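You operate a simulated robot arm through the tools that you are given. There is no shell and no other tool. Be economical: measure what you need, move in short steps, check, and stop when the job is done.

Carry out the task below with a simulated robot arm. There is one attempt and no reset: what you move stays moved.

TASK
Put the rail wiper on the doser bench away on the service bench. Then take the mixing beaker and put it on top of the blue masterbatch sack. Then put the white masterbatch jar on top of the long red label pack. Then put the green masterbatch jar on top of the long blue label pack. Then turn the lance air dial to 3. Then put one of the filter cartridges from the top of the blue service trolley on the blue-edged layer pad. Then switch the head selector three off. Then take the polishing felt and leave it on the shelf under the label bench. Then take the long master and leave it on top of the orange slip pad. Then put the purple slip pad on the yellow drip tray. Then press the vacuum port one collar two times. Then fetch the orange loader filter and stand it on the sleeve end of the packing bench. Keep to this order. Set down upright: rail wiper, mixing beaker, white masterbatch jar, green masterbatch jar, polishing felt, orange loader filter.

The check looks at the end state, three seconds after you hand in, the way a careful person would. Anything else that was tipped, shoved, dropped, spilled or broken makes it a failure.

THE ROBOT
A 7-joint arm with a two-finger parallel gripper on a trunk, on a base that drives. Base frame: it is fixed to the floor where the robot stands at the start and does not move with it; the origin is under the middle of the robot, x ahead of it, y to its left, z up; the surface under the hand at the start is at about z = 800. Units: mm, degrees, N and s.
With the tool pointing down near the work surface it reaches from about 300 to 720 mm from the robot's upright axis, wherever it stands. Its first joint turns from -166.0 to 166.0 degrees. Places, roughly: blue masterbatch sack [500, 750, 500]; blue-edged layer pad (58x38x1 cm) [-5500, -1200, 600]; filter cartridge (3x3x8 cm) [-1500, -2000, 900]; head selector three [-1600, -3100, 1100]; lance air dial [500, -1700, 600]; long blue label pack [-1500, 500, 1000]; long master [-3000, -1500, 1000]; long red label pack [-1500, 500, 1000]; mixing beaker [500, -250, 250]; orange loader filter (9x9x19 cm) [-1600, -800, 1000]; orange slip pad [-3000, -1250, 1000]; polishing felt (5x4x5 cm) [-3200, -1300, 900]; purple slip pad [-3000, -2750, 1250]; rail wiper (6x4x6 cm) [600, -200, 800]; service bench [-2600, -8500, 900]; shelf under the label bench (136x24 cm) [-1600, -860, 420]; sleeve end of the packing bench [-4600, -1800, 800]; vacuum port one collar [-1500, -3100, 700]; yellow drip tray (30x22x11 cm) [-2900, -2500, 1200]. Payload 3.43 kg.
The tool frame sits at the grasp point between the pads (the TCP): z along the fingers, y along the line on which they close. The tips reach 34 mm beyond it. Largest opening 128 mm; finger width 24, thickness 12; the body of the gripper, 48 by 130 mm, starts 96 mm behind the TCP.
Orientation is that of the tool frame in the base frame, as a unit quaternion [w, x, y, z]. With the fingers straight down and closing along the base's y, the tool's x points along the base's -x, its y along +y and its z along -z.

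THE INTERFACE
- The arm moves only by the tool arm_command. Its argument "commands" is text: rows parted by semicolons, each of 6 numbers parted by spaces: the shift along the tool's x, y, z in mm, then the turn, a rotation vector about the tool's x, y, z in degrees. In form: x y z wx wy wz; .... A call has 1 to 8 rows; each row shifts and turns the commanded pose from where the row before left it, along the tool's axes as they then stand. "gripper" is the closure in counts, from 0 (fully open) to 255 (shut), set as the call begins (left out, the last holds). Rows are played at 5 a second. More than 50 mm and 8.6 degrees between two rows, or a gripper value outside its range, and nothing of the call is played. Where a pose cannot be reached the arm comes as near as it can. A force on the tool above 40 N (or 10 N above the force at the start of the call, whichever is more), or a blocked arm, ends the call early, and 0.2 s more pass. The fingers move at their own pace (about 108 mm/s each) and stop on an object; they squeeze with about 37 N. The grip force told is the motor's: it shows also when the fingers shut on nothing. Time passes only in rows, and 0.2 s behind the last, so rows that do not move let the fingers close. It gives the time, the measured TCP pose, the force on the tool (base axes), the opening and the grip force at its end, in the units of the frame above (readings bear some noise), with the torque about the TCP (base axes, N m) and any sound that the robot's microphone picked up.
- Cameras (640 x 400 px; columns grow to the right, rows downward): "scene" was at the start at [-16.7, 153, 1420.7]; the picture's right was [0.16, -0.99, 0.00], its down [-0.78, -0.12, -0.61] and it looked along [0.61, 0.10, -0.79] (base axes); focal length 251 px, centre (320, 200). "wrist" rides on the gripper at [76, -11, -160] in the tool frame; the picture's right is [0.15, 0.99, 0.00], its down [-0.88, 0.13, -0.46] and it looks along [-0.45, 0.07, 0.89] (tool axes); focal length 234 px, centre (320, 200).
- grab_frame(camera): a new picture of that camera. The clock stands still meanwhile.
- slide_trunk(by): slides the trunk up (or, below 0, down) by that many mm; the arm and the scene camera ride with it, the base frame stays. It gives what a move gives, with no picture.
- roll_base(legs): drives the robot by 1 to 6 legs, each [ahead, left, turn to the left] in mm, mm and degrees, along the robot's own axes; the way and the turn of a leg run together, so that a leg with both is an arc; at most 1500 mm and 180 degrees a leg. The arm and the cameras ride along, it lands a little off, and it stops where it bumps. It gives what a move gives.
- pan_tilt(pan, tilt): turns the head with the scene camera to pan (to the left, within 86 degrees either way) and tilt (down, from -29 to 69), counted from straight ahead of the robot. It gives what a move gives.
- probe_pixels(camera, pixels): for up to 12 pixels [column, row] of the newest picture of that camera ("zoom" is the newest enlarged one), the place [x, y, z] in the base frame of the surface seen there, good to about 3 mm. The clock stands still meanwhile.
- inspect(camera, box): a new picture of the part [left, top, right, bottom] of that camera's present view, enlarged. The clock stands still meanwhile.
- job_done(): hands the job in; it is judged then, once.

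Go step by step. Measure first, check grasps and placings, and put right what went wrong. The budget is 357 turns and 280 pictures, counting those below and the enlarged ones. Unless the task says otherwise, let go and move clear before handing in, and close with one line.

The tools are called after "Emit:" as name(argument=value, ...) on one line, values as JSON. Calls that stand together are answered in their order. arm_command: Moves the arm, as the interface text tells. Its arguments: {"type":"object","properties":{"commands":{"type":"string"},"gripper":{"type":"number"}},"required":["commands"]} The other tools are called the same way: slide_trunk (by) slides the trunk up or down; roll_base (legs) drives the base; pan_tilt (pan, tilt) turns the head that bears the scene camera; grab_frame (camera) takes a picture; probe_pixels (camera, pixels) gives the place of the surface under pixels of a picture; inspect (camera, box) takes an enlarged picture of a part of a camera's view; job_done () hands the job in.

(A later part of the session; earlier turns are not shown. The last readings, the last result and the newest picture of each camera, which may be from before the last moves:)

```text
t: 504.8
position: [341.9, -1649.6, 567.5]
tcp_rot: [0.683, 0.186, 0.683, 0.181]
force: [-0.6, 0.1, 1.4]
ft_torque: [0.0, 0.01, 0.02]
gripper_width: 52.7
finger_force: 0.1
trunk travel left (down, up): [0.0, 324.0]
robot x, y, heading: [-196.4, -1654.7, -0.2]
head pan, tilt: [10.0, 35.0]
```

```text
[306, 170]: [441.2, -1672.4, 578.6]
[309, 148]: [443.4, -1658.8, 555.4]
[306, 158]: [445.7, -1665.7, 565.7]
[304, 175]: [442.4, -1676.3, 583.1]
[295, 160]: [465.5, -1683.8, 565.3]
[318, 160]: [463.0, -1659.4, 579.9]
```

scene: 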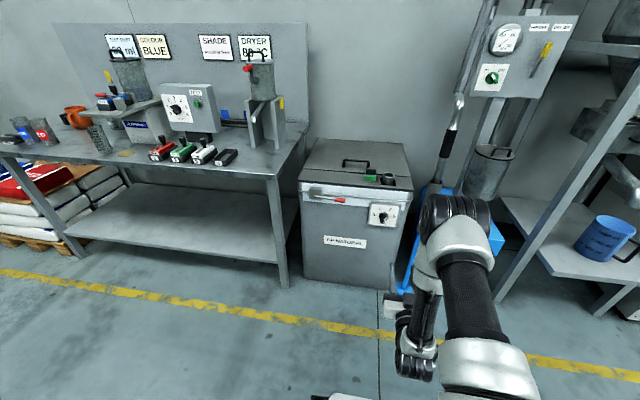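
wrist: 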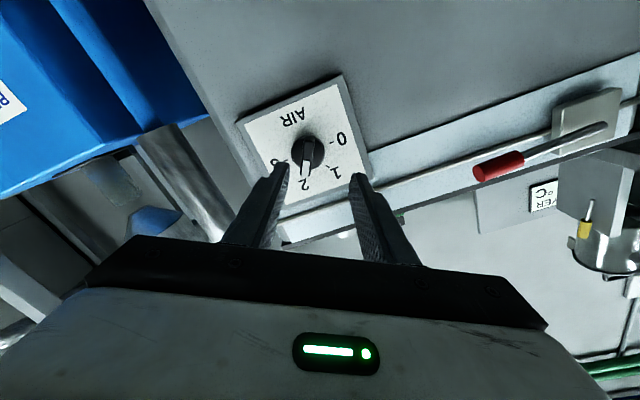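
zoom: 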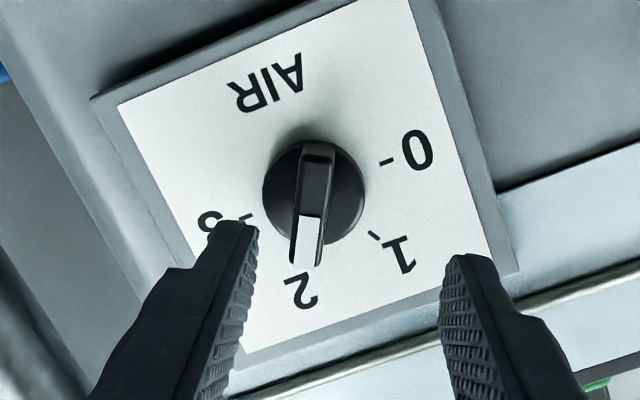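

Bar centre (-1665,565), direction ≈59°. Aligning then advancing to TCP x≈426.

Emit:
arm_command(commands="-5.5 -14.6 0 0 0 0; 0 0 30 0 0 0; 0 0 25 0 0 0; 0 0 0 0 0 0")

Emit:
inspect(camera="wrist", box=[220, 80, 420, 240])

```text
t: 505.8
position: [396.8, -1664.4, 567.3]
tcp_rot: [0.683, 0.187, 0.683, 0.181]
force: [-0.1, -0.2, 0.3]
ft_torque: [0.03, 0.0, 0.01]
gripper_width: 52.9
finger_force: 0.1
trunk travel left (down, up): [0.0, 324.0]
robot x, y, heading: [-196.1, -1656.0, -0.3]
head pan, tilt: [10.0, 35.0]
```

```text
2.50 times, centred on (320, 160) of wrist
```

zoom: 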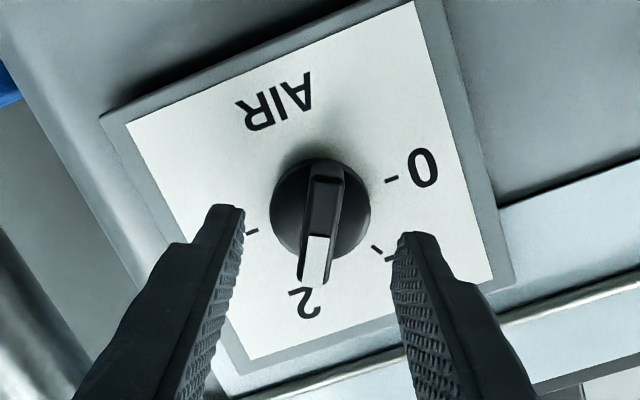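

Well aligned. Advancing 29 mm, closing, then turning +60°.

Emit:
arm_command(commands="1.7 -1 14 0 0 0; 0 0 15 0 0 0; 0 0 0 0 0 0")

Emit:
arm_command(commands="0 0 0 0 0 0; 0 0 0 0 0 0; 0 0 0 0 0 0", gripper=255)

Emit:
arm_command(commands="0 0 0 0 0 7.5; 0 0 0 0 0 7.5; 0 0 0 0 0 7.5; 0 0 0 0 0 7.5; 0 0 0 0 0 7.5; 0 0 0 0 0 7.5; 0 0 0 0 0 7.5; 0 0 0 0 0 7.5")

Emit:
inspect(camera="wrist", box=[220, 80, 420, 240])

```text
t: 506.6
position: [427.2, -1667.0, 563.8]
tcp_rot: [0.683, 0.186, 0.683, 0.18]
force: [-0.4, 0.1, -1.2]
ft_torque: [-0.03, -0.03, -0.01]
gripper_width: 52.6
finger_force: 0.1
trunk travel left (down, up): [0.0, 324.0]
robot x, y, heading: [-198.5, -1654.0, -0.2]
head pan, tilt: [10.0, 35.0]
```

```text
t: 507.4
position: [426.6, -1664.0, 563.6]
tcp_rot: [0.683, 0.185, 0.683, 0.181]
force: [-0.1, 4.4, 2.4]
ft_torque: [-0.03, -0.54, 0.42]
gripper_width: 13.0
finger_force: 45.1
trunk travel left (down, up): [0.0, 324.0]
robot x, y, heading: [-194.7, -1657.4, -0.3]
head pan, tilt: [10.0, 35.0]
```

```text
t: 509.2
position: [426.9, -1663.3, 567.3]
tcp_rot: [0.501, 0.501, 0.497, 0.501]
force: [15.7, 25.4, 16.4]
ft_torque: [-0.21, -0.14, -0.42]
gripper_width: 12.7
finger_force: 44.5
trunk travel left (down, up): [0.0, 324.0]
robot x, y, heading: [-197.3, -1654.3, -0.4]
head pan, tilt: [10.0, 35.0]
```

```text
2.50 times, centred on (320, 160) of wrist
```

zoom: 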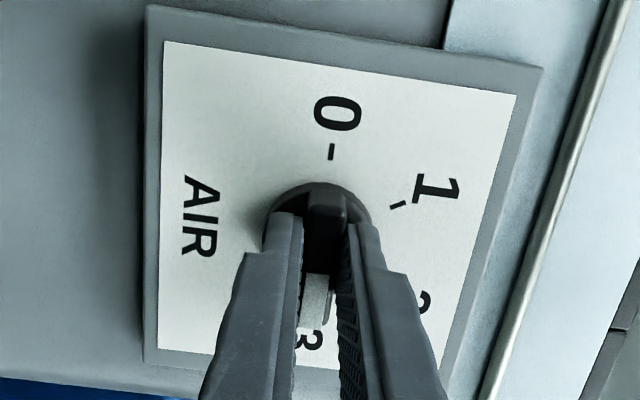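

The bar now points to 3. Releasing and backing off to verify.

Emit:
arm_command(commands="0 0 0 0 0 0; 0 0 0 0 0 0; 0 0 0 0 0 0", gripper=150)

Emit:
arm_command(commands="0 0 -25 0 0 0; 0 0 -40 0 0 0; 0 0 -40 0 0 0; 0 0 0 0 0 0")

Emit:
inspect(camera="wrist", box=[220, 60, 420, 220])

```text
t: 510.0
position: [425.7, -1666.4, 564.5]
tcp_rot: [0.502, 0.503, 0.498, 0.497]
force: [0.0, 0.6, -1.2]
ft_torque: [0.01, 0.06, -0.02]
gripper_width: 52.8
finger_force: 0.0
trunk travel left (down, up): [0.0, 324.0]
robot x, y, heading: [-199.5, -1657.3, -0.4]
head pan, tilt: [10.0, 35.0]
```

```text
t: 511.0
position: [320.1, -1664.6, 561.1]
tcp_rot: [0.502, 0.503, 0.498, 0.497]
force: [0.1, -0.6, 0.2]
ft_torque: [0.02, 0.01, 0.03]
gripper_width: 52.7
finger_force: 0.1
trunk travel left (down, up): [0.0, 324.0]
robot x, y, heading: [-194.8, -1655.2, -0.6]
head pan, tilt: [10.0, 35.0]
```

```text
2.50 times, centred on (320, 140) of wrist
```

zoom: 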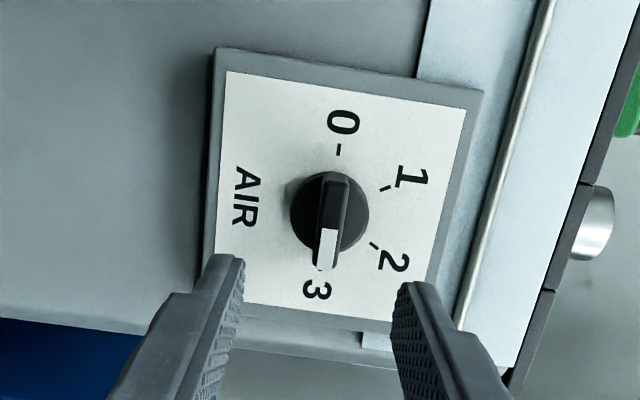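

The dial reads 3. Next, the filter cartridge. Backing off, restoring the tool orientation to straight down.

Emit:
roll_base(legs=[[-300, 0, 0]])

Emit:
slide_trunk(by=150)

Emit:
arm_command(commands="0 0 -10 0 0 -8; 0 0 -10 0 0 -8; 0 0 -10 0 0 -8; 0 0 -10 0 0 -8; 0 0 -10 0 0 -8; 0 0 -10 0 0 -8; 0 0 -10 0 0 -8; 0 0 -10 0 0 -8", gripper=0)

Emit:
arm_command(commands="-20 0 0 0 0 -8; -20 0 0 0 0 -8; -20 0 0 0 0 -8; -20 0 0 0 0 -2; -20 0 0 0 7.5 0; -20 0 0 0 7.5 0; -20 0 0 0 7.5 0; -20 0 0 0 7.5 0")

Emit:
arm_command(commands="-20 0 0 0 7.5 0; -20 0 -10 0 7.5 0; -20 0 -10 0 7.5 0; -10 0 -20 0 7.5 0; -10 0 -20 0 7.5 0; 0 0 -20 0 7.5 0; 0 0 -20 0 7.5 0; 0 0 -20 0 7.5 0")

```text
t: 513.1
position: [23.1, -1662.1, 561.7]
tcp_rot: [0.502, 0.502, 0.498, 0.497]
force: [0.2, 1.1, -0.3]
ft_torque: [-0.01, -0.04, -0.01]
gripper_width: 52.8
finger_force: 0.0
trunk travel left (down, up): [0.0, 324.0]
robot x, y, heading: [-493.5, -1653.3, -0.5]
head pan, tilt: [10.0, 35.0]
```

```text
t: 514.8
position: [23.0, -1662.9, 711.9]
tcp_rot: [0.5, 0.503, 0.499, 0.497]
force: [0.3, -0.9, 0.8]
ft_torque: [0.01, 0.02, -0.01]
gripper_width: 52.8
finger_force: 0.3
trunk travel left (down, up): [-150.0, 174.0]
robot x, y, heading: [-492.6, -1654.4, -0.5]
head pan, tilt: [10.0, 35.0]
```

```text
t: 516.6
position: [-57.9, -1661.6, 711.0]
tcp_rot: [0.689, 0.161, 0.689, 0.157]
force: [1.3, 0.1, 0.1]
ft_torque: [0.03, 0.02, 0.0]
gripper_width: 128.2
finger_force: 0.0
trunk travel left (down, up): [-150.0, 174.0]
robot x, y, heading: [-495.4, -1657.2, -0.4]
head pan, tilt: [10.0, 35.0]
```

```text
t: 518.4
position: [-12.4, -1685.9, 843.2]
tcp_rot: [0.499, 0.005, 0.867, -0.003]
force: [-0.1, -0.6, 0.1]
ft_torque: [-0.03, -0.02, 0.01]
gripper_width: 128.3
finger_force: 0.1
out of reach, approached as far as the arm can: row 6, 7, 8
trunk travel left (down, up): [-150.0, 174.0]
robot x, y, heading: [-493.0, -1652.7, -0.4]
head pan, tilt: [10.0, 35.0]
```

```text
t: 520.2
position: [-13.2, -1685.7, 1005.1]
tcp_rot: [-0.001, 0.003, 1.0, 0.0]
force: [-0.5, 0.1, 0.2]
ft_torque: [0.01, -0.04, -0.01]
gripper_width: 128.1
finger_force: 0.0
trunk travel left (down, up): [-150.0, 174.0]
robot x, y, heading: [-495.7, -1649.8, -0.2]
head pan, tilt: [10.0, 35.0]
```

Tool is straight down again. Turning to face the trolley.

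Emit:
roll_base(legs=[[0, 0, 180], [0, 300, 0]])

Emit:
pan_tilt(pan=5, tilt=30)

Emit:
grab_frame(camera="scene")

```text
t: 531.3
position: [-968.9, -1931.5, 1005.0]
tcp_rot: [0.0, 1.0, 0.011, 0.001]
force: [-0.6, 0.0, 0.1]
ft_torque: [-0.01, -0.01, -0.02]
gripper_width: 127.9
finger_force: 0.1
trunk travel left (down, up): [-150.0, 174.0]
robot x, y, heading: [-490.2, -1953.0, -178.5]
head pan, tilt: [10.0, 35.0]
```

```text
t: 532.0
position: [-970.1, -1931.9, 1004.0]
tcp_rot: [0.0, 1.0, 0.012, 0.001]
force: [0.0, 0.5, 0.2]
ft_torque: [-0.01, 0.0, -0.02]
gripper_width: 127.7
finger_force: 0.0
trunk travel left (down, up): [-150.0, 174.0]
robot x, y, heading: [-488.4, -1955.5, -178.8]
head pan, tilt: [5.0, 30.0]
```

```text
177 pictures are left
```

scene: 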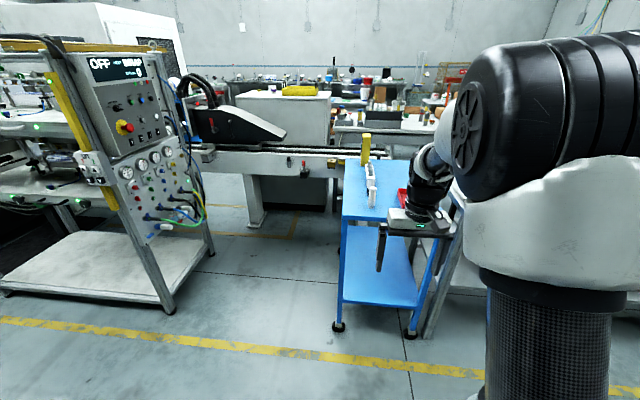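

Emit:
inspect(camera="scene", box=[330, 120, 460, 230])

Emit:
probe_pixels(camera="scene", pixels=[[370, 195], [371, 170], [365, 150], [360, 215], [347, 205], [345, 165], [420, 222], [403, 195], [393, 155]])

Emit:
grab_frame(camera="wrist")

```text
3.64 times, centred on (395, 175) of scene
```

zoom: 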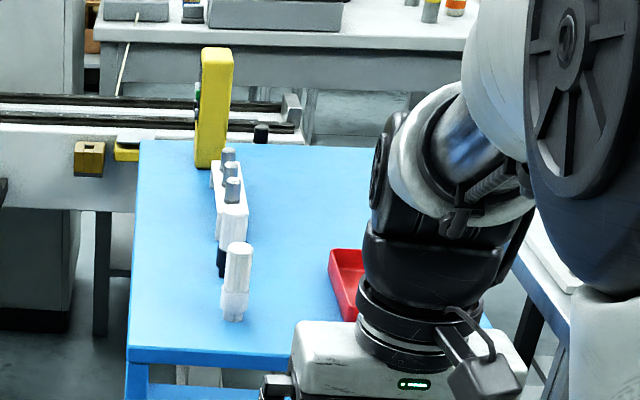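

```text
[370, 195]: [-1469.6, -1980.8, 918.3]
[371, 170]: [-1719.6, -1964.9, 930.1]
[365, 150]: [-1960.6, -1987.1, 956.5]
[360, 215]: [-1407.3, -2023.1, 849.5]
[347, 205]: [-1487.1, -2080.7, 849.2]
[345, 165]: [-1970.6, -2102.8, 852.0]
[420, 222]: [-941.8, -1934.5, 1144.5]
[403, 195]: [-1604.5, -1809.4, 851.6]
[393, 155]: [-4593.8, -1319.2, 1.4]
```

```text
175 pictures are left
```

wrist: 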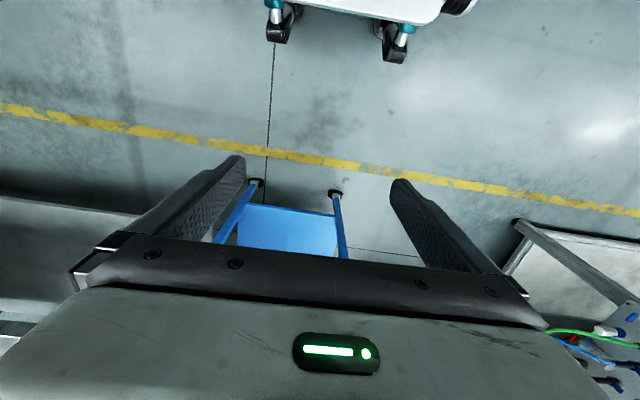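

Emit:
roll_base(legs=[[380, 30, -1.2]])

Emit:
grab_frame(camera="wrist")

Emit:
pan_tilt(pan=15, tilt=40)

Emit:
grab_frame(camera="scene")

```text
t: 534.4
position: [-1350.5, -1952.6, 1004.1]
tcp_rot: [0.0, 1.0, -0.002, 0.001]
force: [0.6, -0.8, 0.1]
ft_torque: [-0.01, 0.02, 0.0]
gripper_width: 127.9
finger_force: 0.0
trunk travel left (down, up): [-150.0, 174.0]
robot x, y, heading: [-865.3, -1981.2, 180.0]
head pan, tilt: [5.0, 30.0]
```

```text
174 pictures are left
```

wrist: 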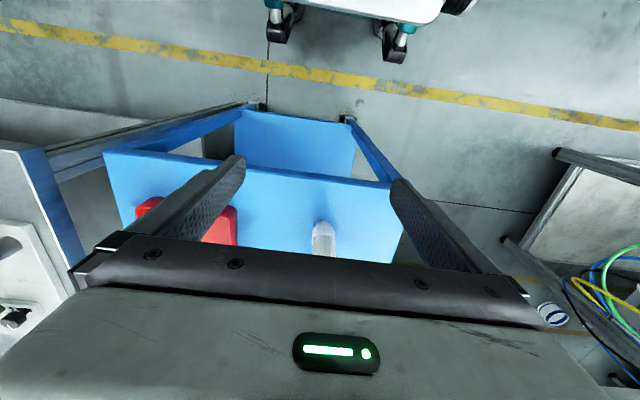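

```text
t: 535.1
position: [-1350.6, -1952.1, 1004.2]
tcp_rot: [0.0, 1.0, -0.003, 0.001]
force: [-0.3, 0.1, 0.9]
ft_torque: [-0.03, 0.01, 0.0]
gripper_width: 128.2
finger_force: 0.0
trunk travel left (down, up): [-150.0, 174.0]
robot x, y, heading: [-870.6, -1983.5, 179.6]
head pan, tilt: [15.0, 40.0]
```

```text
173 pictures are left
```

scene: 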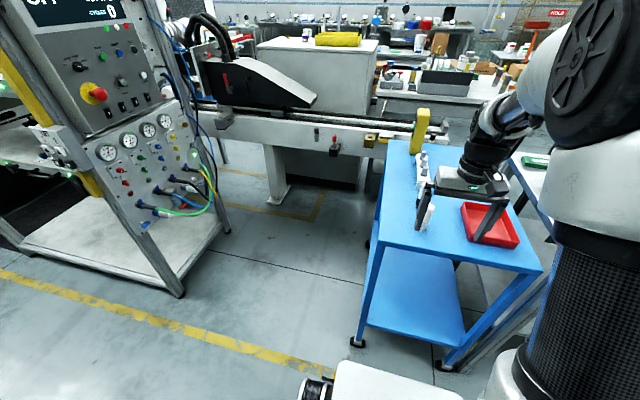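

Emit:
inspect(camera="scene", box=[380, 110, 540, 260])

Emit:
arm_command(commands="-40 0 -30 0 0 0; -40 0 -30 0 0 0; 0 0 0 0 0 0")

Emit:
grab_frame(camera="wrist")

```text
2.67 times, centred on (460, 185) of scene
```

zoom: 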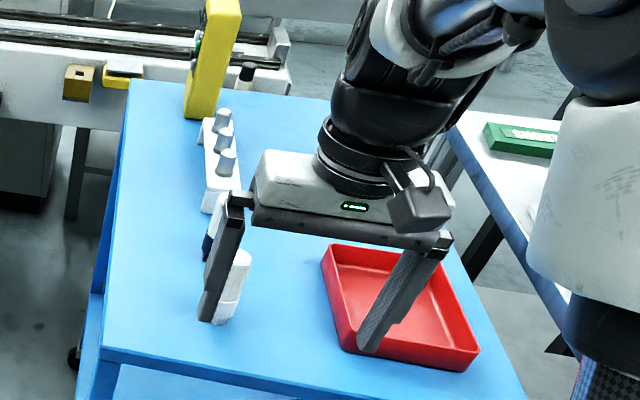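

```text
t: 535.9
position: [-1432.9, -1951.0, 1064.3]
tcp_rot: [0.0, 1.0, -0.002, 0.001]
force: [0.3, -0.2, 1.4]
ft_torque: [0.01, -0.02, 0.01]
gripper_width: 128.1
finger_force: 0.0
trunk travel left (down, up): [-150.0, 174.0]
robot x, y, heading: [-868.3, -1987.5, 179.8]
head pan, tilt: [15.0, 40.0]
```

```text
171 pictures are left
```

wrist: 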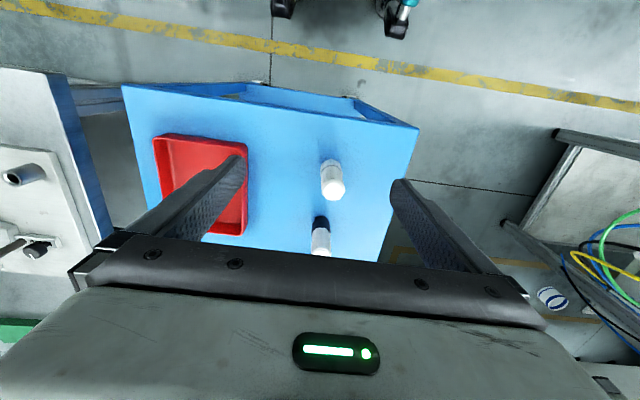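

Emit:
inspect(camera="wrist", box=[270, 130, 390, 260])

Emit:
probe_pixels(camera="wrist", pixels=[[333, 185], [331, 162], [320, 170], [344, 175], [321, 235], [321, 250], [350, 220], [215, 230]])

```text
3.08 times, centred on (330, 195) of wrist
```

zoom: 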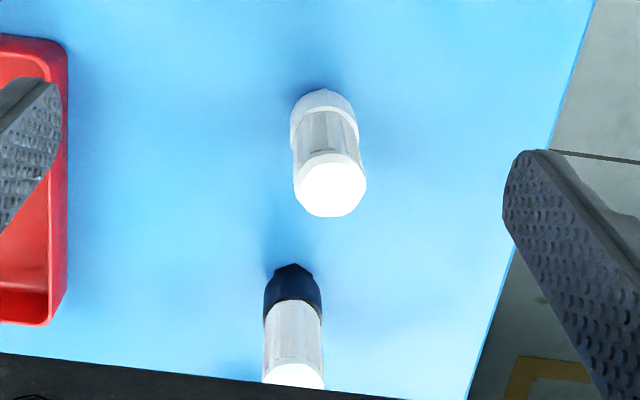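

```text
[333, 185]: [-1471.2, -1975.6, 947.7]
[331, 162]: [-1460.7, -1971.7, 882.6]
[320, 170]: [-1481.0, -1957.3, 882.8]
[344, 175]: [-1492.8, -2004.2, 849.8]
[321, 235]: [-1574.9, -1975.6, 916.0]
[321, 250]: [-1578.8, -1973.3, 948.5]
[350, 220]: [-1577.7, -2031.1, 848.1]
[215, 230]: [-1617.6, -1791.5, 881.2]
```

The white one is 98 mm tall; grey pieces sit in the white holder behind. Looking at those before choosing.

Emit:
arm_command(commands="-40 0 -40 0 0 0; -40 0 -40 0 0 0; -40 0 -20 0 0 0; 0 0 0 0 0 0")

Emit:
inspect(camera="wrist", box=[230, 90, 410, 260])

Emit:
inspect(camera="scene", box=[400, 100, 470, 250])

```text
refused: row 1 steps farther than a row can; nothing moved
```

```text
2.35 times, centred on (320, 175) of wrist
```

zoom: 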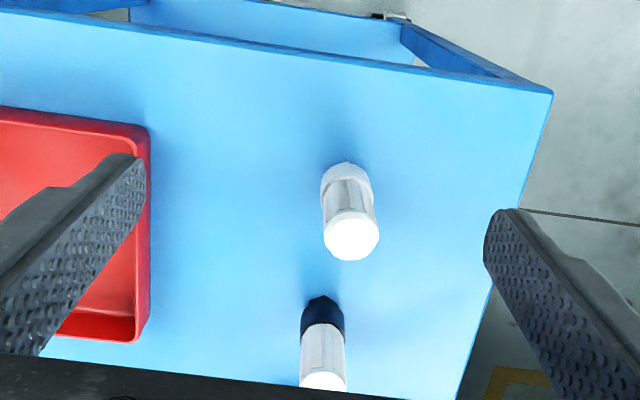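

```text
2.67 times, centred on (435, 175) of scene
```

zoom: 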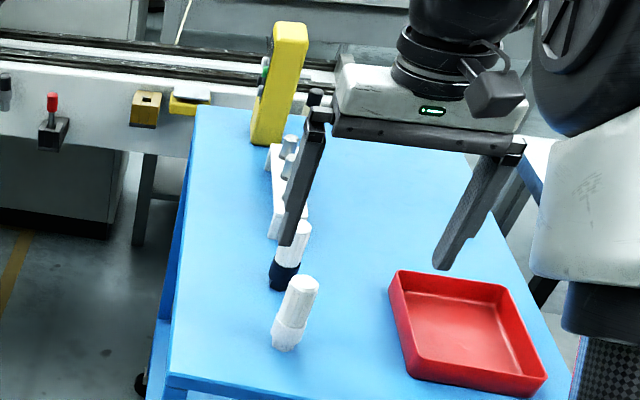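

Steps are limited to 50 mm combined. Moving on with smaller steps for a look at the holder.

Emit:
arm_command(commands="-40 0 -20 0 0 0; -40 0 -20 0 0 0; -40 0 -20 0 0 0; -30 0 0 0 0 0; 0 0 0 0 0 0")

Emit:
grab_frame(camera="wrist")

Emit:
inspect(camera="wrist", box=[230, 60, 410, 250])

```text
t: 537.1
position: [-1541.6, -1951.1, 1120.0]
tcp_rot: [0.0, 1.0, -0.003, 0.002]
force: [-0.5, -0.1, -1.2]
ft_torque: [0.02, 0.0, 0.0]
gripper_width: 128.0
finger_force: 0.0
out of reach, approached as far as the arm can: row 3, 4
trunk travel left (down, up): [-150.0, 174.0]
robot x, y, heading: [-870.6, -1985.5, 179.6]
head pan, tilt: [15.0, 40.0]
```

```text
167 pictures are left
```

wrist: 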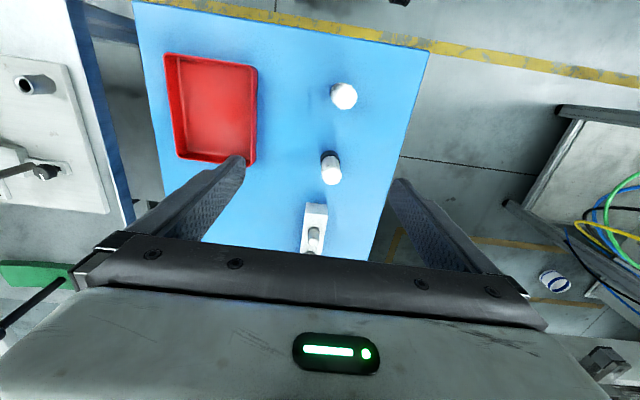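

```text
2.11 times, centred on (320, 155) of wrist
```

zoom: 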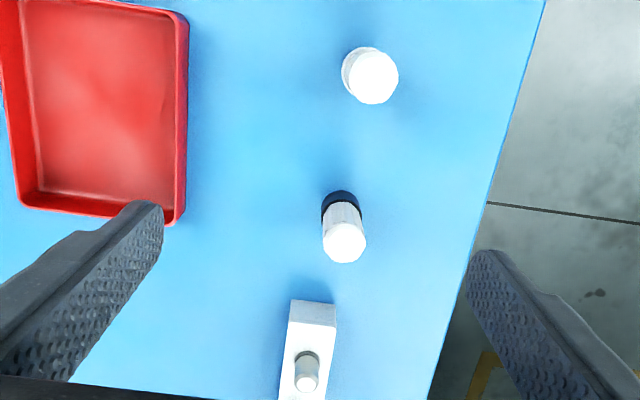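

The two capped cylinders are the cartridges (the listed spot matches the front one). Measuring it.

Emit:
probe_pixels(camera="zoom", pixels=[[372, 75], [350, 75], [392, 75], [372, 52], [372, 98], [345, 245], [332, 245], [358, 245]])

```text
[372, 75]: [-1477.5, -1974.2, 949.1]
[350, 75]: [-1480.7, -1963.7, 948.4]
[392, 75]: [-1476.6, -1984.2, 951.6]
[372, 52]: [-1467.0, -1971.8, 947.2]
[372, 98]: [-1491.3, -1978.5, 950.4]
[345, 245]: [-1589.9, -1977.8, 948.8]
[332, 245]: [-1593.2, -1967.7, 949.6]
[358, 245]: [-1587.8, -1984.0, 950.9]
```

Centre ≈(-1478,-1975). Moving over and descending to z≈910.

Emit:
arm_command(commands="32 12 0 0 0 0; 32 12 0 0 0 0; 0 0 45 0 0 0; 0 0 45 0 0 0; 0 0 20 0 0 0; 0 0 0 0 0 0")

Emit:
inspect(camera="wrist", box=[200, 80, 440, 260])

```text
t: 538.5
position: [-1476.3, -1972.0, 1009.6]
tcp_rot: [0.0, 1.0, -0.002, 0.001]
force: [-0.3, -0.1, -0.2]
ft_torque: [0.0, 0.01, 0.02]
gripper_width: 128.2
finger_force: 0.0
trunk travel left (down, up): [-150.0, 174.0]
robot x, y, heading: [-869.8, -1982.5, 179.4]
head pan, tilt: [15.0, 40.0]
```

```text
2.22 times, centred on (320, 170) of wrist
```

zoom: 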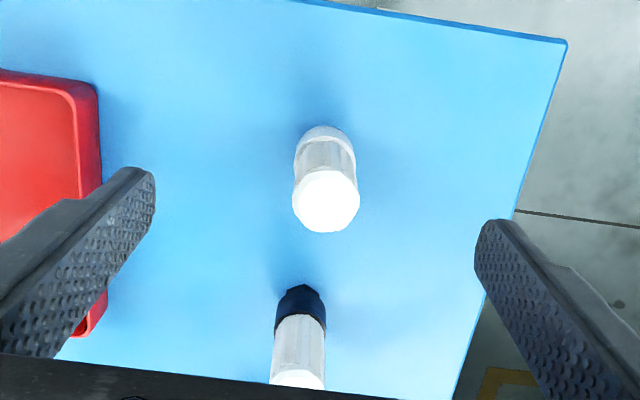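

The red tray is near the left finger; narrowing the opening to ~70 mm first, then descending.

Emit:
arm_command(commands="0 3 0 0 0 0; 0 0 0 0 0 0; 0 0 0 0 0 0", gripper=115)

Emit:
arm_command(commands="0 0 40 0 0 0; 0 0 40 0 0 0; 0 0 20 0 0 0; 0 0 0 0 0 0")

Emit:
inspect(camera="wrist", box=[200, 80, 440, 260])

```text
t: 539.3
position: [-1477.4, -1975.9, 1008.7]
tcp_rot: [0.0, 1.0, -0.003, 0.002]
force: [0.5, 0.6, -0.4]
ft_torque: [0.01, 0.0, 0.03]
gripper_width: 70.3
finger_force: 0.1
trunk travel left (down, up): [-150.0, 174.0]
robot x, y, heading: [-867.7, -1982.9, 179.7]
head pan, tilt: [15.0, 40.0]
```

```text
t: 540.3
position: [-1477.7, -1977.1, 909.8]
tcp_rot: [0.0, 1.0, -0.003, 0.001]
force: [0.7, 0.0, -0.2]
ft_torque: [0.02, -0.02, 0.02]
gripper_width: 70.3
finger_force: 0.1
trunk travel left (down, up): [-150.0, 174.0]
robot x, y, heading: [-867.7, -1986.2, 179.7]
head pan, tilt: [15.0, 40.0]
```

```text
2.22 times, centred on (320, 170) of wrist
```

zoom: 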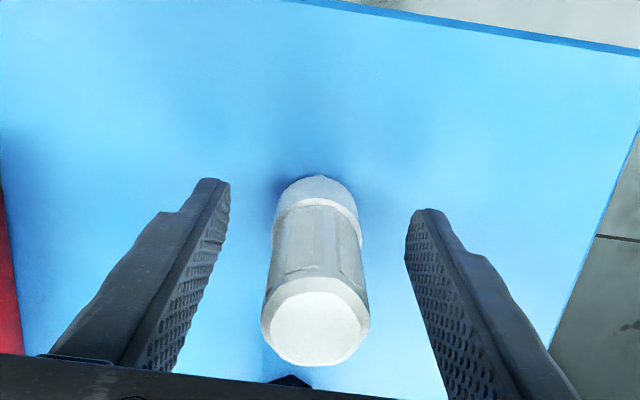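

Emit:
arm_command(commands="0 0 0 0 0 0; 0 0 0 0 0 0; 0 0 0 0 0 0; 0 0 0 0 0 0", gripper=255)

Emit:
arm_command(commands="0 0 -5 0 0 0; 0 0 -10 0 0 0; 0 0 -20 0 0 0; 0 0 -35 0 0 0; 0 0 -40 0 0 0; 0 0 -40 0 0 0; 0 0 0 0 0 0")

Emit:
grab_frame(camera="wrist")

```text
t: 541.3
position: [-1476.8, -1975.6, 908.1]
tcp_rot: [-0.001, 1.0, -0.003, 0.001]
force: [0.1, 5.0, -1.2]
ft_torque: [0.16, 0.15, 0.57]
gripper_width: 31.4
finger_force: 45.4
trunk travel left (down, up): [-150.0, 174.0]
robot x, y, heading: [-871.3, -1985.0, 179.6]
head pan, tilt: [15.0, 40.0]
```

```text
t: 541.8
position: [-1477.0, -1977.3, 908.6]
tcp_rot: [-0.001, 1.0, -0.003, 0.005]
force: [-8.0, 2.0, -19.5]
ft_torque: [0.0, 1.56, 0.84]
gripper_width: 31.5
finger_force: 45.2
trunk travel left (down, up): [-150.0, 174.0]
robot x, y, heading: [-868.2, -1982.6, 179.7]
head pan, tilt: [15.0, 40.0]
stopped in row 2: the force on the tool passed its limit at 48 N (the readings are from after the stop); the commanded pose is now the measured one
```

```text
163 pictures are left
```

wrist: 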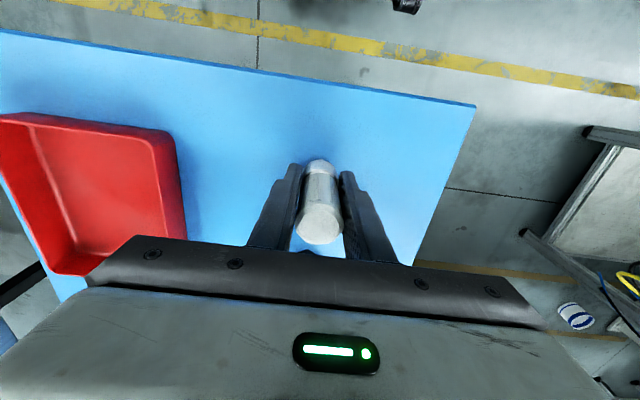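

Lifting met 48 N: this piece is fixed to the trolley, so it is not the loose cartridge. Releasing and rising to look at the others.

Emit:
arm_command(commands="0 0 0 0 0 0; 0 0 0 0 0 0; 0 0 0 0 0 0", gripper=115)

Emit:
arm_command(commands="0 0 -45 0 0 0; 0 0 -45 0 0 0; 0 0 -45 0 0 0; 0 0 -45 0 0 0; 0 0 0 0 0 0")

Emit:
roll_base(legs=[[150, 0, 0]])

Emit:
grab_frame(camera="wrist")

Emit:
inspect(camera="wrist", box=[230, 60, 430, 260])

```text
t: 542.6
position: [-1474.9, -1975.5, 911.3]
tcp_rot: [-0.001, 1.0, -0.004, 0.005]
force: [-0.1, -0.9, -0.8]
ft_torque: [0.0, -0.02, -0.01]
gripper_width: 70.5
finger_force: 0.1
trunk travel left (down, up): [-150.0, 174.0]
robot x, y, heading: [-867.6, -1986.9, 179.8]
head pan, tilt: [15.0, 40.0]
```

```text
t: 543.8
position: [-1475.6, -1976.0, 1092.3]
tcp_rot: [-0.002, 1.0, -0.003, 0.005]
force: [-0.3, -0.4, 0.4]
ft_torque: [0.02, 0.02, -0.01]
gripper_width: 70.4
finger_force: 0.0
trunk travel left (down, up): [-150.0, 174.0]
robot x, y, heading: [-864.4, -1981.1, 179.7]
head pan, tilt: [15.0, 40.0]
```

```text
t: 545.2
position: [-1625.6, -1973.7, 1091.5]
tcp_rot: [-0.001, 1.0, -0.004, 0.004]
force: [0.1, 0.1, -0.5]
ft_torque: [0.02, 0.01, 0.0]
gripper_width: 70.2
finger_force: 0.1
trunk travel left (down, up): [-150.0, 174.0]
robot x, y, heading: [-1017.0, -1981.5, 179.4]
head pan, tilt: [15.0, 40.0]
```

```text
162 pictures are left
```

wrist: 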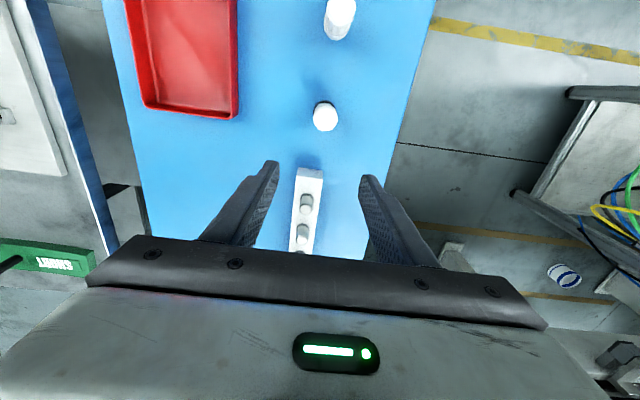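

```text
2.00 times, centred on (330, 160) of wrist
```

zoom: 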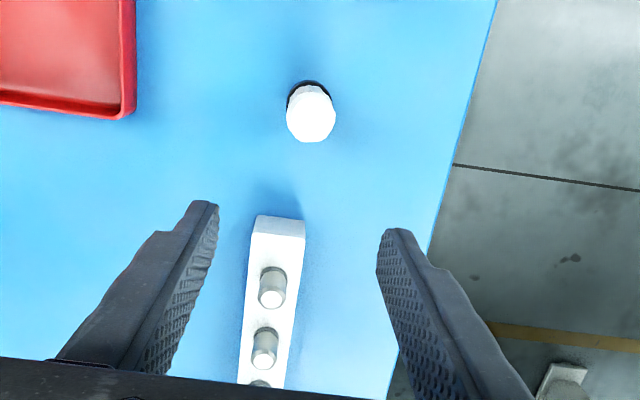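

Emit:
probe_pixels(camera="zoom", pixels=[[272, 298], [260, 298], [283, 298], [272, 270], [265, 360], [275, 240], [245, 300], [300, 300], [310, 120], [287, 115], [335, 115], [310, 90]])

Emit:
arm_command(commands="45 0 0 0 0 0; 45 0 0 0 0 0; 45 0 0 0 0 0; 0 0 0 0 0 0")

Emit:
pan_tilt(pan=5, tilt=40)

Emit:
inspect(camera="scene", box=[340, 60, 560, 240])

```text
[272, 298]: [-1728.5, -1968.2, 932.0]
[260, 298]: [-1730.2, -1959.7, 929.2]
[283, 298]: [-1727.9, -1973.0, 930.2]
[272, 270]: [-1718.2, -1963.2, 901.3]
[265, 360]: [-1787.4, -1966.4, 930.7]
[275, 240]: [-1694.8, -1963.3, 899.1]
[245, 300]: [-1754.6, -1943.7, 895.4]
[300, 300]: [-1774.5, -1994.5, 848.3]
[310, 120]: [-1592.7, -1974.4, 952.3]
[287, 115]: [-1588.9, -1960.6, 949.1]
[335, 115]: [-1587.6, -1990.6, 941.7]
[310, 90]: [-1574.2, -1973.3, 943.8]
```

```text
t: 546.2
position: [-1490.1, -1976.4, 1091.5]
tcp_rot: [-0.001, 1.0, -0.004, 0.004]
force: [-0.4, -0.3, 0.2]
ft_torque: [0.02, 0.03, 0.01]
gripper_width: 70.0
finger_force: 0.0
trunk travel left (down, up): [-150.0, 174.0]
robot x, y, heading: [-1020.1, -1985.9, 179.8]
head pan, tilt: [15.0, 40.0]
```

```text
t: 546.9
position: [-1490.6, -1975.6, 1091.5]
tcp_rot: [-0.001, 1.0, -0.004, 0.004]
force: [0.0, -0.1, 0.2]
ft_torque: [-0.02, 0.01, 0.0]
gripper_width: 70.0
finger_force: 0.0
trunk travel left (down, up): [-150.0, 174.0]
robot x, y, heading: [-1018.7, -1982.4, 180.0]
head pan, tilt: [5.0, 40.0]
```

```text
2.22 times, centred on (450, 150) of scene
```

zoom: 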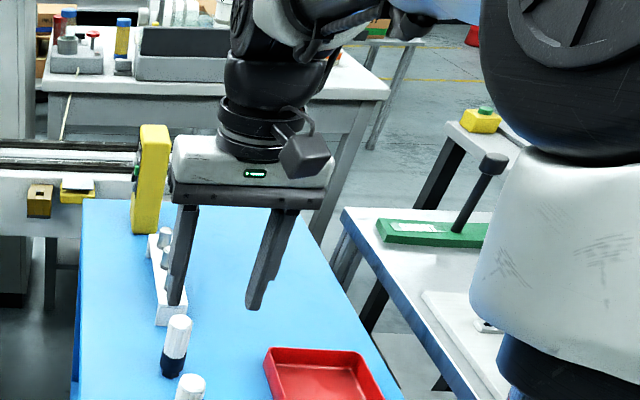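

The pegs (Ø14) aren't it. The cylinders seem to sit in wider collars (up to z≈882); I had gripped down to 875, i.e. the collar. Taking a close look from the side.

Emit:
inspect(camera="scene", box=[385, 190, 445, 260])

Emit:
probe_pixels(camera="zoom", pixels=[[320, 60], [300, 100], [290, 130], [330, 200], [330, 260], [330, 320]])

```text
5.71 times, centred on (415, 225) of scene
```

zoom: 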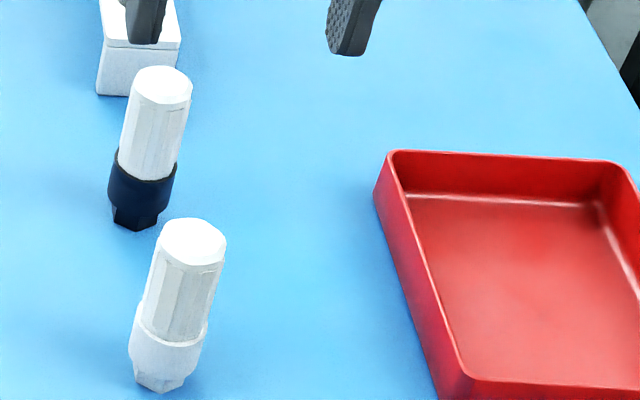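

```text
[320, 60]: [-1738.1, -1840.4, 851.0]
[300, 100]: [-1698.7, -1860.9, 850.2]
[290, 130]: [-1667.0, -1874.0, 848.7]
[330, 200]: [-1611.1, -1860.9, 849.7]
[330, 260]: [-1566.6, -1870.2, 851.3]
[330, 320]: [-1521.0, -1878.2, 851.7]
```

Emit:
probe_pixels(camera="zoom", pixels=[[193, 240], [185, 310], [170, 350], [165, 375], [160, 85], [150, 150], [142, 190], [135, 220]])

```text
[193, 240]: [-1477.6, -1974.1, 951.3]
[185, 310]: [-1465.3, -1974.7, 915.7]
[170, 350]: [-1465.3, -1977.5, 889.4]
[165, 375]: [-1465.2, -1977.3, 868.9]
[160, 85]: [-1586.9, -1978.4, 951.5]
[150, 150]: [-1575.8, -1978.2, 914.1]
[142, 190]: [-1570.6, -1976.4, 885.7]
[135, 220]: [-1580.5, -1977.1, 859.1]
```

The collar reaches up to ~898. I'll grip only the body above it: TCP z≈938.

Emit:
arm_command(commands="13 0 20 0 0 0; 0 0 45 0 0 0; 0 0 45 0 0 0; 0 0 44 0 0 0; 0 0 0 0 0 0")

Emit:
arm_command(commands="0 0 0 0 0 0; 0 0 0 0 0 0; 0 0 0 0 0 0; 0 0 0 0 0 0", gripper=255)

Emit:
arm_command(commands="0 0 -2 0 0 0; 0 0 -3 0 0 0; 0 0 -5 0 0 0; 0 0 -5 0 0 0; 0 0 0 0 0 0")

Emit:
grab_frame(camera="wrist")

```text
t: 548.1
position: [-1477.6, -1973.7, 938.1]
tcp_rot: [-0.002, 1.0, -0.005, 0.005]
force: [0.2, -0.1, 0.4]
ft_torque: [0.01, 0.0, 0.01]
gripper_width: 70.2
finger_force: 0.1
trunk travel left (down, up): [-150.0, 174.0]
robot x, y, heading: [-1017.5, -1982.2, 179.6]
head pan, tilt: [5.0, 40.0]
```

```text
t: 549.1
position: [-1477.6, -1975.1, 938.6]
tcp_rot: [-0.001, 1.0, -0.005, 0.005]
force: [0.2, -3.3, -0.3]
ft_torque: [-0.23, 0.05, 0.04]
gripper_width: 28.5
finger_force: 37.1
trunk travel left (down, up): [-150.0, 174.0]
robot x, y, heading: [-1018.8, -1982.7, 179.6]
head pan, tilt: [5.0, 40.0]
```

```text
t: 550.3
position: [-1477.3, -1975.9, 954.1]
tcp_rot: [-0.001, 1.0, -0.004, 0.004]
force: [0.1, -4.4, -1.6]
ft_torque: [-0.21, 0.01, 0.03]
gripper_width: 28.7
finger_force: 36.8
trunk travel left (down, up): [-150.0, 174.0]
robot x, y, heading: [-1019.3, -1983.1, 179.5]
head pan, tilt: [5.0, 40.0]
```

```text
158 pictures are left
```

wrist: 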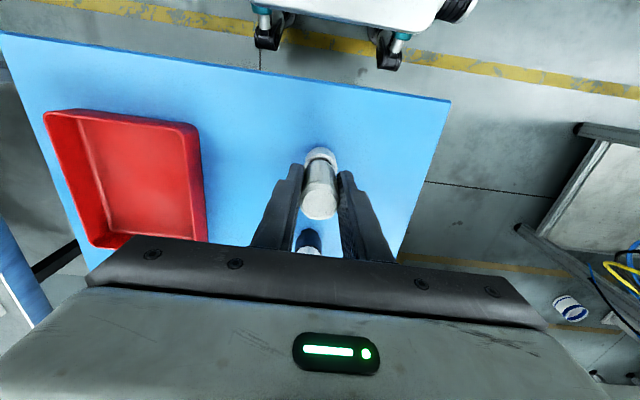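

It moves now; the cartridge comes out of its collar. Lifting further, slowly.

Emit:
arm_command(commands="0 0 -8 0 0 0; 0 0 -10 0 0 0; 0 0 -15 0 0 0; 0 0 -25 0 0 0; 0 0 -35 0 0 0; 0 0 -35 0 0 0; 0 0 0 0 0 0")

Emit:
grab_frame(camera="wrist")

Emit:
inspect(camera="scene", box=[340, 100, 500, 260])

```text
t: 551.9
position: [-1477.5, -1975.7, 1081.9]
tcp_rot: [-0.001, 1.0, -0.004, 0.005]
force: [0.2, -0.5, -1.0]
ft_torque: [0.0, -0.01, -0.01]
gripper_width: 28.8
finger_force: 36.6
trunk travel left (down, up): [-150.0, 174.0]
robot x, y, heading: [-1017.7, -1981.8, 179.4]
head pan, tilt: [5.0, 40.0]
```

```text
157 pictures are left
```

wrist: 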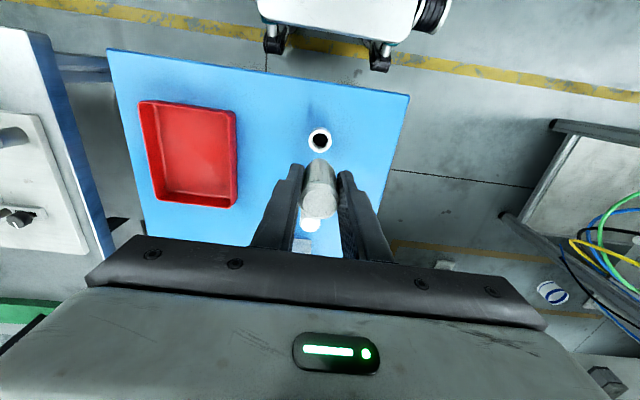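

```text
2.50 times, centred on (420, 180) of scene
```

zoom: 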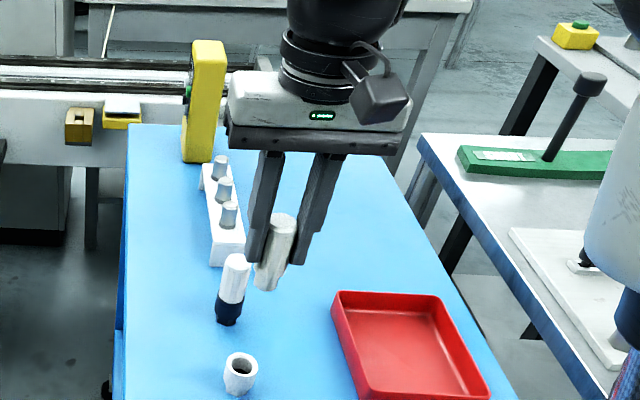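

Cartridge held (bottom ≈68 mm below TCP). Driving around to the layer pad via the north passage.

Emit:
roll_base(legs=[[-550, 0, 0], [0, -1200, 0], [0, -1200, 0], [0, -930, 0]])

```text
t: 586.8
position: [-962.0, 1346.5, 1083.0]
tcp_rot: [-0.001, 1.0, 0.011, 0.004]
force: [0.1, 0.5, -0.9]
ft_torque: [-0.02, -0.02, -0.03]
gripper_width: 28.2
finger_force: 37.3
trunk travel left (down, up): [-150.0, 174.0]
robot x, y, heading: [-501.3, 1356.8, -178.5]
head pan, tilt: [5.0, 40.0]
```

Emit:
roll_base(legs=[[1400, 0, -1.5], [800, 430, 0], [1300, 0, 0], [1000, 0, 0], [1250, 0, 0]])

```text
t: 615.0
position: [-6712.9, 867.7, 1081.0]
tcp_rot: [-0.001, 1.0, 0.011, 0.005]
force: [1.3, -0.6, -0.7]
ft_torque: [0.0, 0.03, -0.01]
gripper_width: 27.9
finger_force: 37.1
trunk travel left (down, up): [-150.0, 174.0]
robot x, y, heading: [-6253.7, 874.8, -178.6]
head pan, tilt: [5.0, 40.0]
```

Emit:
roll_base(legs=[[0, 0, 88.6], [1400, 0, 0], [650, 0, 0]])

Emit:
pan_tilt(pan=75, tilt=30)

Emit:
grab_frame(camera="scene")

```text
t: 629.1
position: [-6254.6, -1621.3, 1081.6]
tcp_rot: [-0.003, 0.71, 0.704, 0.003]
force: [-0.2, 0.1, -0.5]
ft_torque: [0.0, -0.04, 0.0]
gripper_width: 28.0
finger_force: 37.0
trunk travel left (down, up): [-150.0, 174.0]
robot x, y, heading: [-6245.4, -1163.0, -90.2]
head pan, tilt: [5.0, 40.0]
```

```text
t: 630.5
position: [-6253.3, -1621.4, 1081.9]
tcp_rot: [-0.004, 0.709, 0.705, 0.003]
force: [0.1, -0.6, -0.3]
ft_torque: [0.0, 0.04, -0.05]
gripper_width: 27.9
finger_force: 37.0
trunk travel left (down, up): [-150.0, 174.0]
robot x, y, heading: [-6245.7, -1159.6, -90.5]
head pan, tilt: [75.0, 30.0]
```

```text
155 pictures are left
```

scene: 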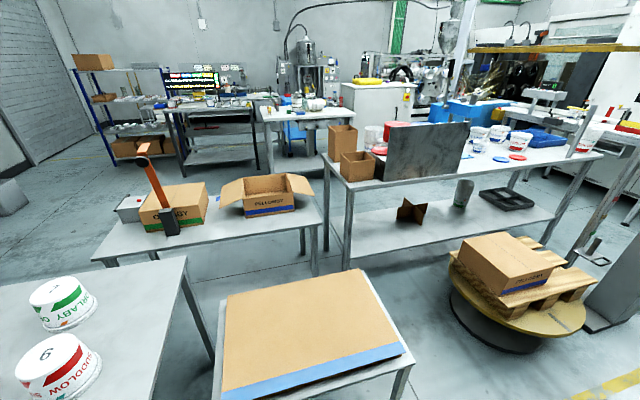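

The blue-edged layer pad is at (310,330). Probing it.

Emit:
probe_pixels(camera="scene", pixels=[[310, 320], [230, 300], [345, 275], [395, 340], [225, 385], [310, 368], [300, 345], [200, 360], [440, 230], [160, 320]])

```text
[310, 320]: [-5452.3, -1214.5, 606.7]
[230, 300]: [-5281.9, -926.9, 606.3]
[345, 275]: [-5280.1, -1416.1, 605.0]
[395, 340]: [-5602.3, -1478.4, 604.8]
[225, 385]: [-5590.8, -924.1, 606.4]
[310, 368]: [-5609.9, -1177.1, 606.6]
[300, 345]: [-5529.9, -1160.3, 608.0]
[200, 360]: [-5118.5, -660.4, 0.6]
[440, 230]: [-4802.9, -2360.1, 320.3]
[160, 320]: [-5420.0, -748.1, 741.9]
```

Pad spans x -5640..-5250, y -1490..-920, z 607. Turning to it.

Emit:
roll_base(legs=[[0, 0, 90.5], [150, -30, 0]])

Emit:
slide_trunk(by=-150)

Emit:
grab_frame(camera="wrist")

```text
t: 635.8
position: [-5638.7, -1201.1, 1082.0]
tcp_rot: [-0.005, 0.005, 1.0, -0.001]
force: [0.0, 1.1, -0.9]
ft_torque: [-0.03, 0.01, 0.0]
gripper_width: 27.6
finger_force: 36.8
trunk travel left (down, up): [-150.0, 174.0]
robot x, y, heading: [-6097.2, -1193.5, -0.3]
head pan, tilt: [75.0, 30.0]
```

```text
t: 637.5
position: [-5638.8, -1202.9, 932.0]
tcp_rot: [-0.005, 0.005, 1.0, -0.001]
force: [-0.3, 0.1, -0.5]
ft_torque: [0.01, -0.02, -0.02]
gripper_width: 28.1
finger_force: 36.7
trunk travel left (down, up): [0.0, 324.0]
robot x, y, heading: [-6097.4, -1194.5, -0.2]
head pan, tilt: [75.0, 30.0]
```

```text
154 pictures are left
```

wrist: 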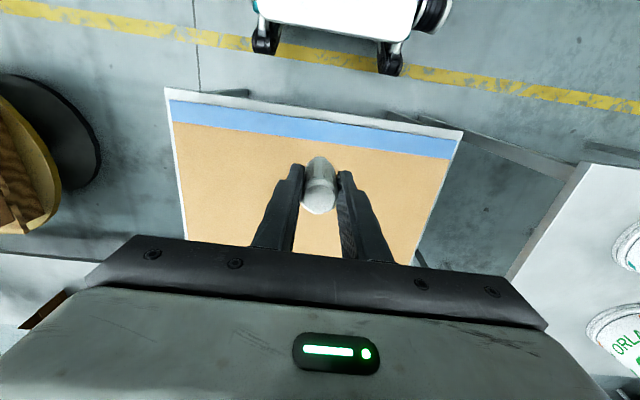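

Emit:
arm_command(commands="-45 0 0 0 0 0; -45 0 0 0 0 0; -45 0 0 0 0 0; 0 0 45 0 0 0; 0 0 45 0 0 0; 0 0 45 0 0 0; 0 0 45 0 0 0; 0 0 40 0 0 0")

Emit:
pan_tilt(pan=10, tilt=45)

Emit:
grab_frame(camera="scene")

Emit:
inspect(camera="wrist", box=[220, 80, 420, 260])

```text
t: 639.3
position: [-5504.0, -1202.8, 710.1]
tcp_rot: [-0.004, 0.004, 1.0, -0.001]
force: [-0.2, -0.1, -0.9]
ft_torque: [0.01, -0.01, -0.04]
gripper_width: 27.7
finger_force: 37.2
trunk travel left (down, up): [0.0, 324.0]
robot x, y, heading: [-6095.2, -1193.6, -0.2]
head pan, tilt: [75.0, 30.0]
```

```text
t: 640.7
position: [-5504.3, -1204.7, 710.5]
tcp_rot: [-0.004, 0.004, 1.0, -0.001]
force: [-0.4, 0.0, -1.2]
ft_torque: [0.04, -0.02, 0.01]
gripper_width: 27.9
finger_force: 36.2
trunk travel left (down, up): [0.0, 324.0]
robot x, y, heading: [-6098.2, -1192.2, -0.3]
head pan, tilt: [10.0, 45.0]
```

```text
153 pictures are left
```

scene: 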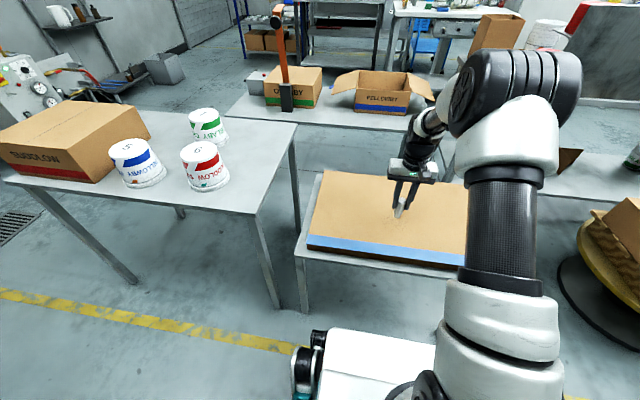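

```text
2.22 times, centred on (320, 170) of wrist
```

zoom: 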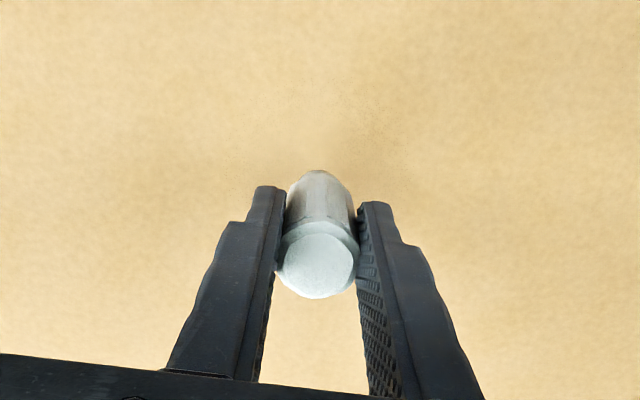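

Lowering to near contact, then by small steps.

Emit:
arm_command(commands="0 0 15 0 0 0; 0 0 10 0 0 0; 0 0 3 0 0 0; 0 0 0 0 0 0")

Emit:
arm_command(commands="0 0 1 0 0 0; 0 0 1 0 0 0; 0 0 1 0 0 0; 0 0 1 0 0 0; 0 0 1 0 0 0; 0 0 0 0 0 0")

Emit:
inspect(camera="scene", box=[360, 150, 460, 230])

```text
t: 641.7
position: [-5505.1, -1203.5, 684.1]
tcp_rot: [-0.002, 0.005, 1.0, -0.002]
force: [-6.0, 0.1, 20.3]
ft_torque: [-0.03, 0.36, 0.02]
gripper_width: 28.0
finger_force: 37.7
trunk travel left (down, up): [0.0, 324.0]
robot x, y, heading: [-6097.2, -1192.7, -0.5]
head pan, tilt: [10.0, 45.0]
```

```text
t: 642.5
position: [-5504.9, -1202.8, 684.5]
tcp_rot: [-0.002, 0.005, 1.0, -0.001]
force: [-7.6, 0.1, 20.4]
ft_torque: [0.03, 0.56, 0.06]
gripper_width: 27.7
finger_force: 36.8
trunk travel left (down, up): [0.0, 324.0]
robot x, y, heading: [-6095.9, -1193.9, -0.7]
head pan, tilt: [10.0, 45.0]
stopped in row 3: the force on the tool passed its limit at 41 N (the readings are from after the stop); the commanded pose is now the measured one
```

```text
5.00 times, centred on (410, 190) of scene
```

zoom: 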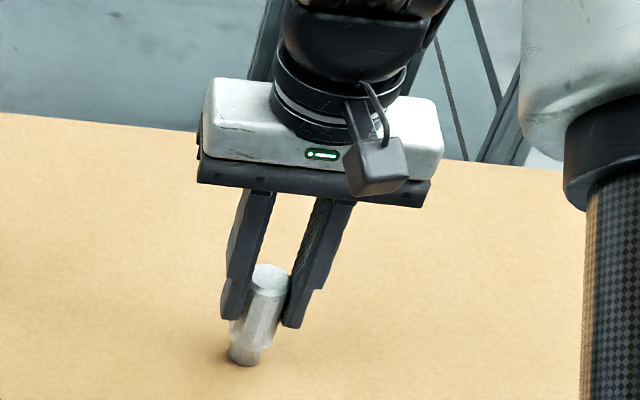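

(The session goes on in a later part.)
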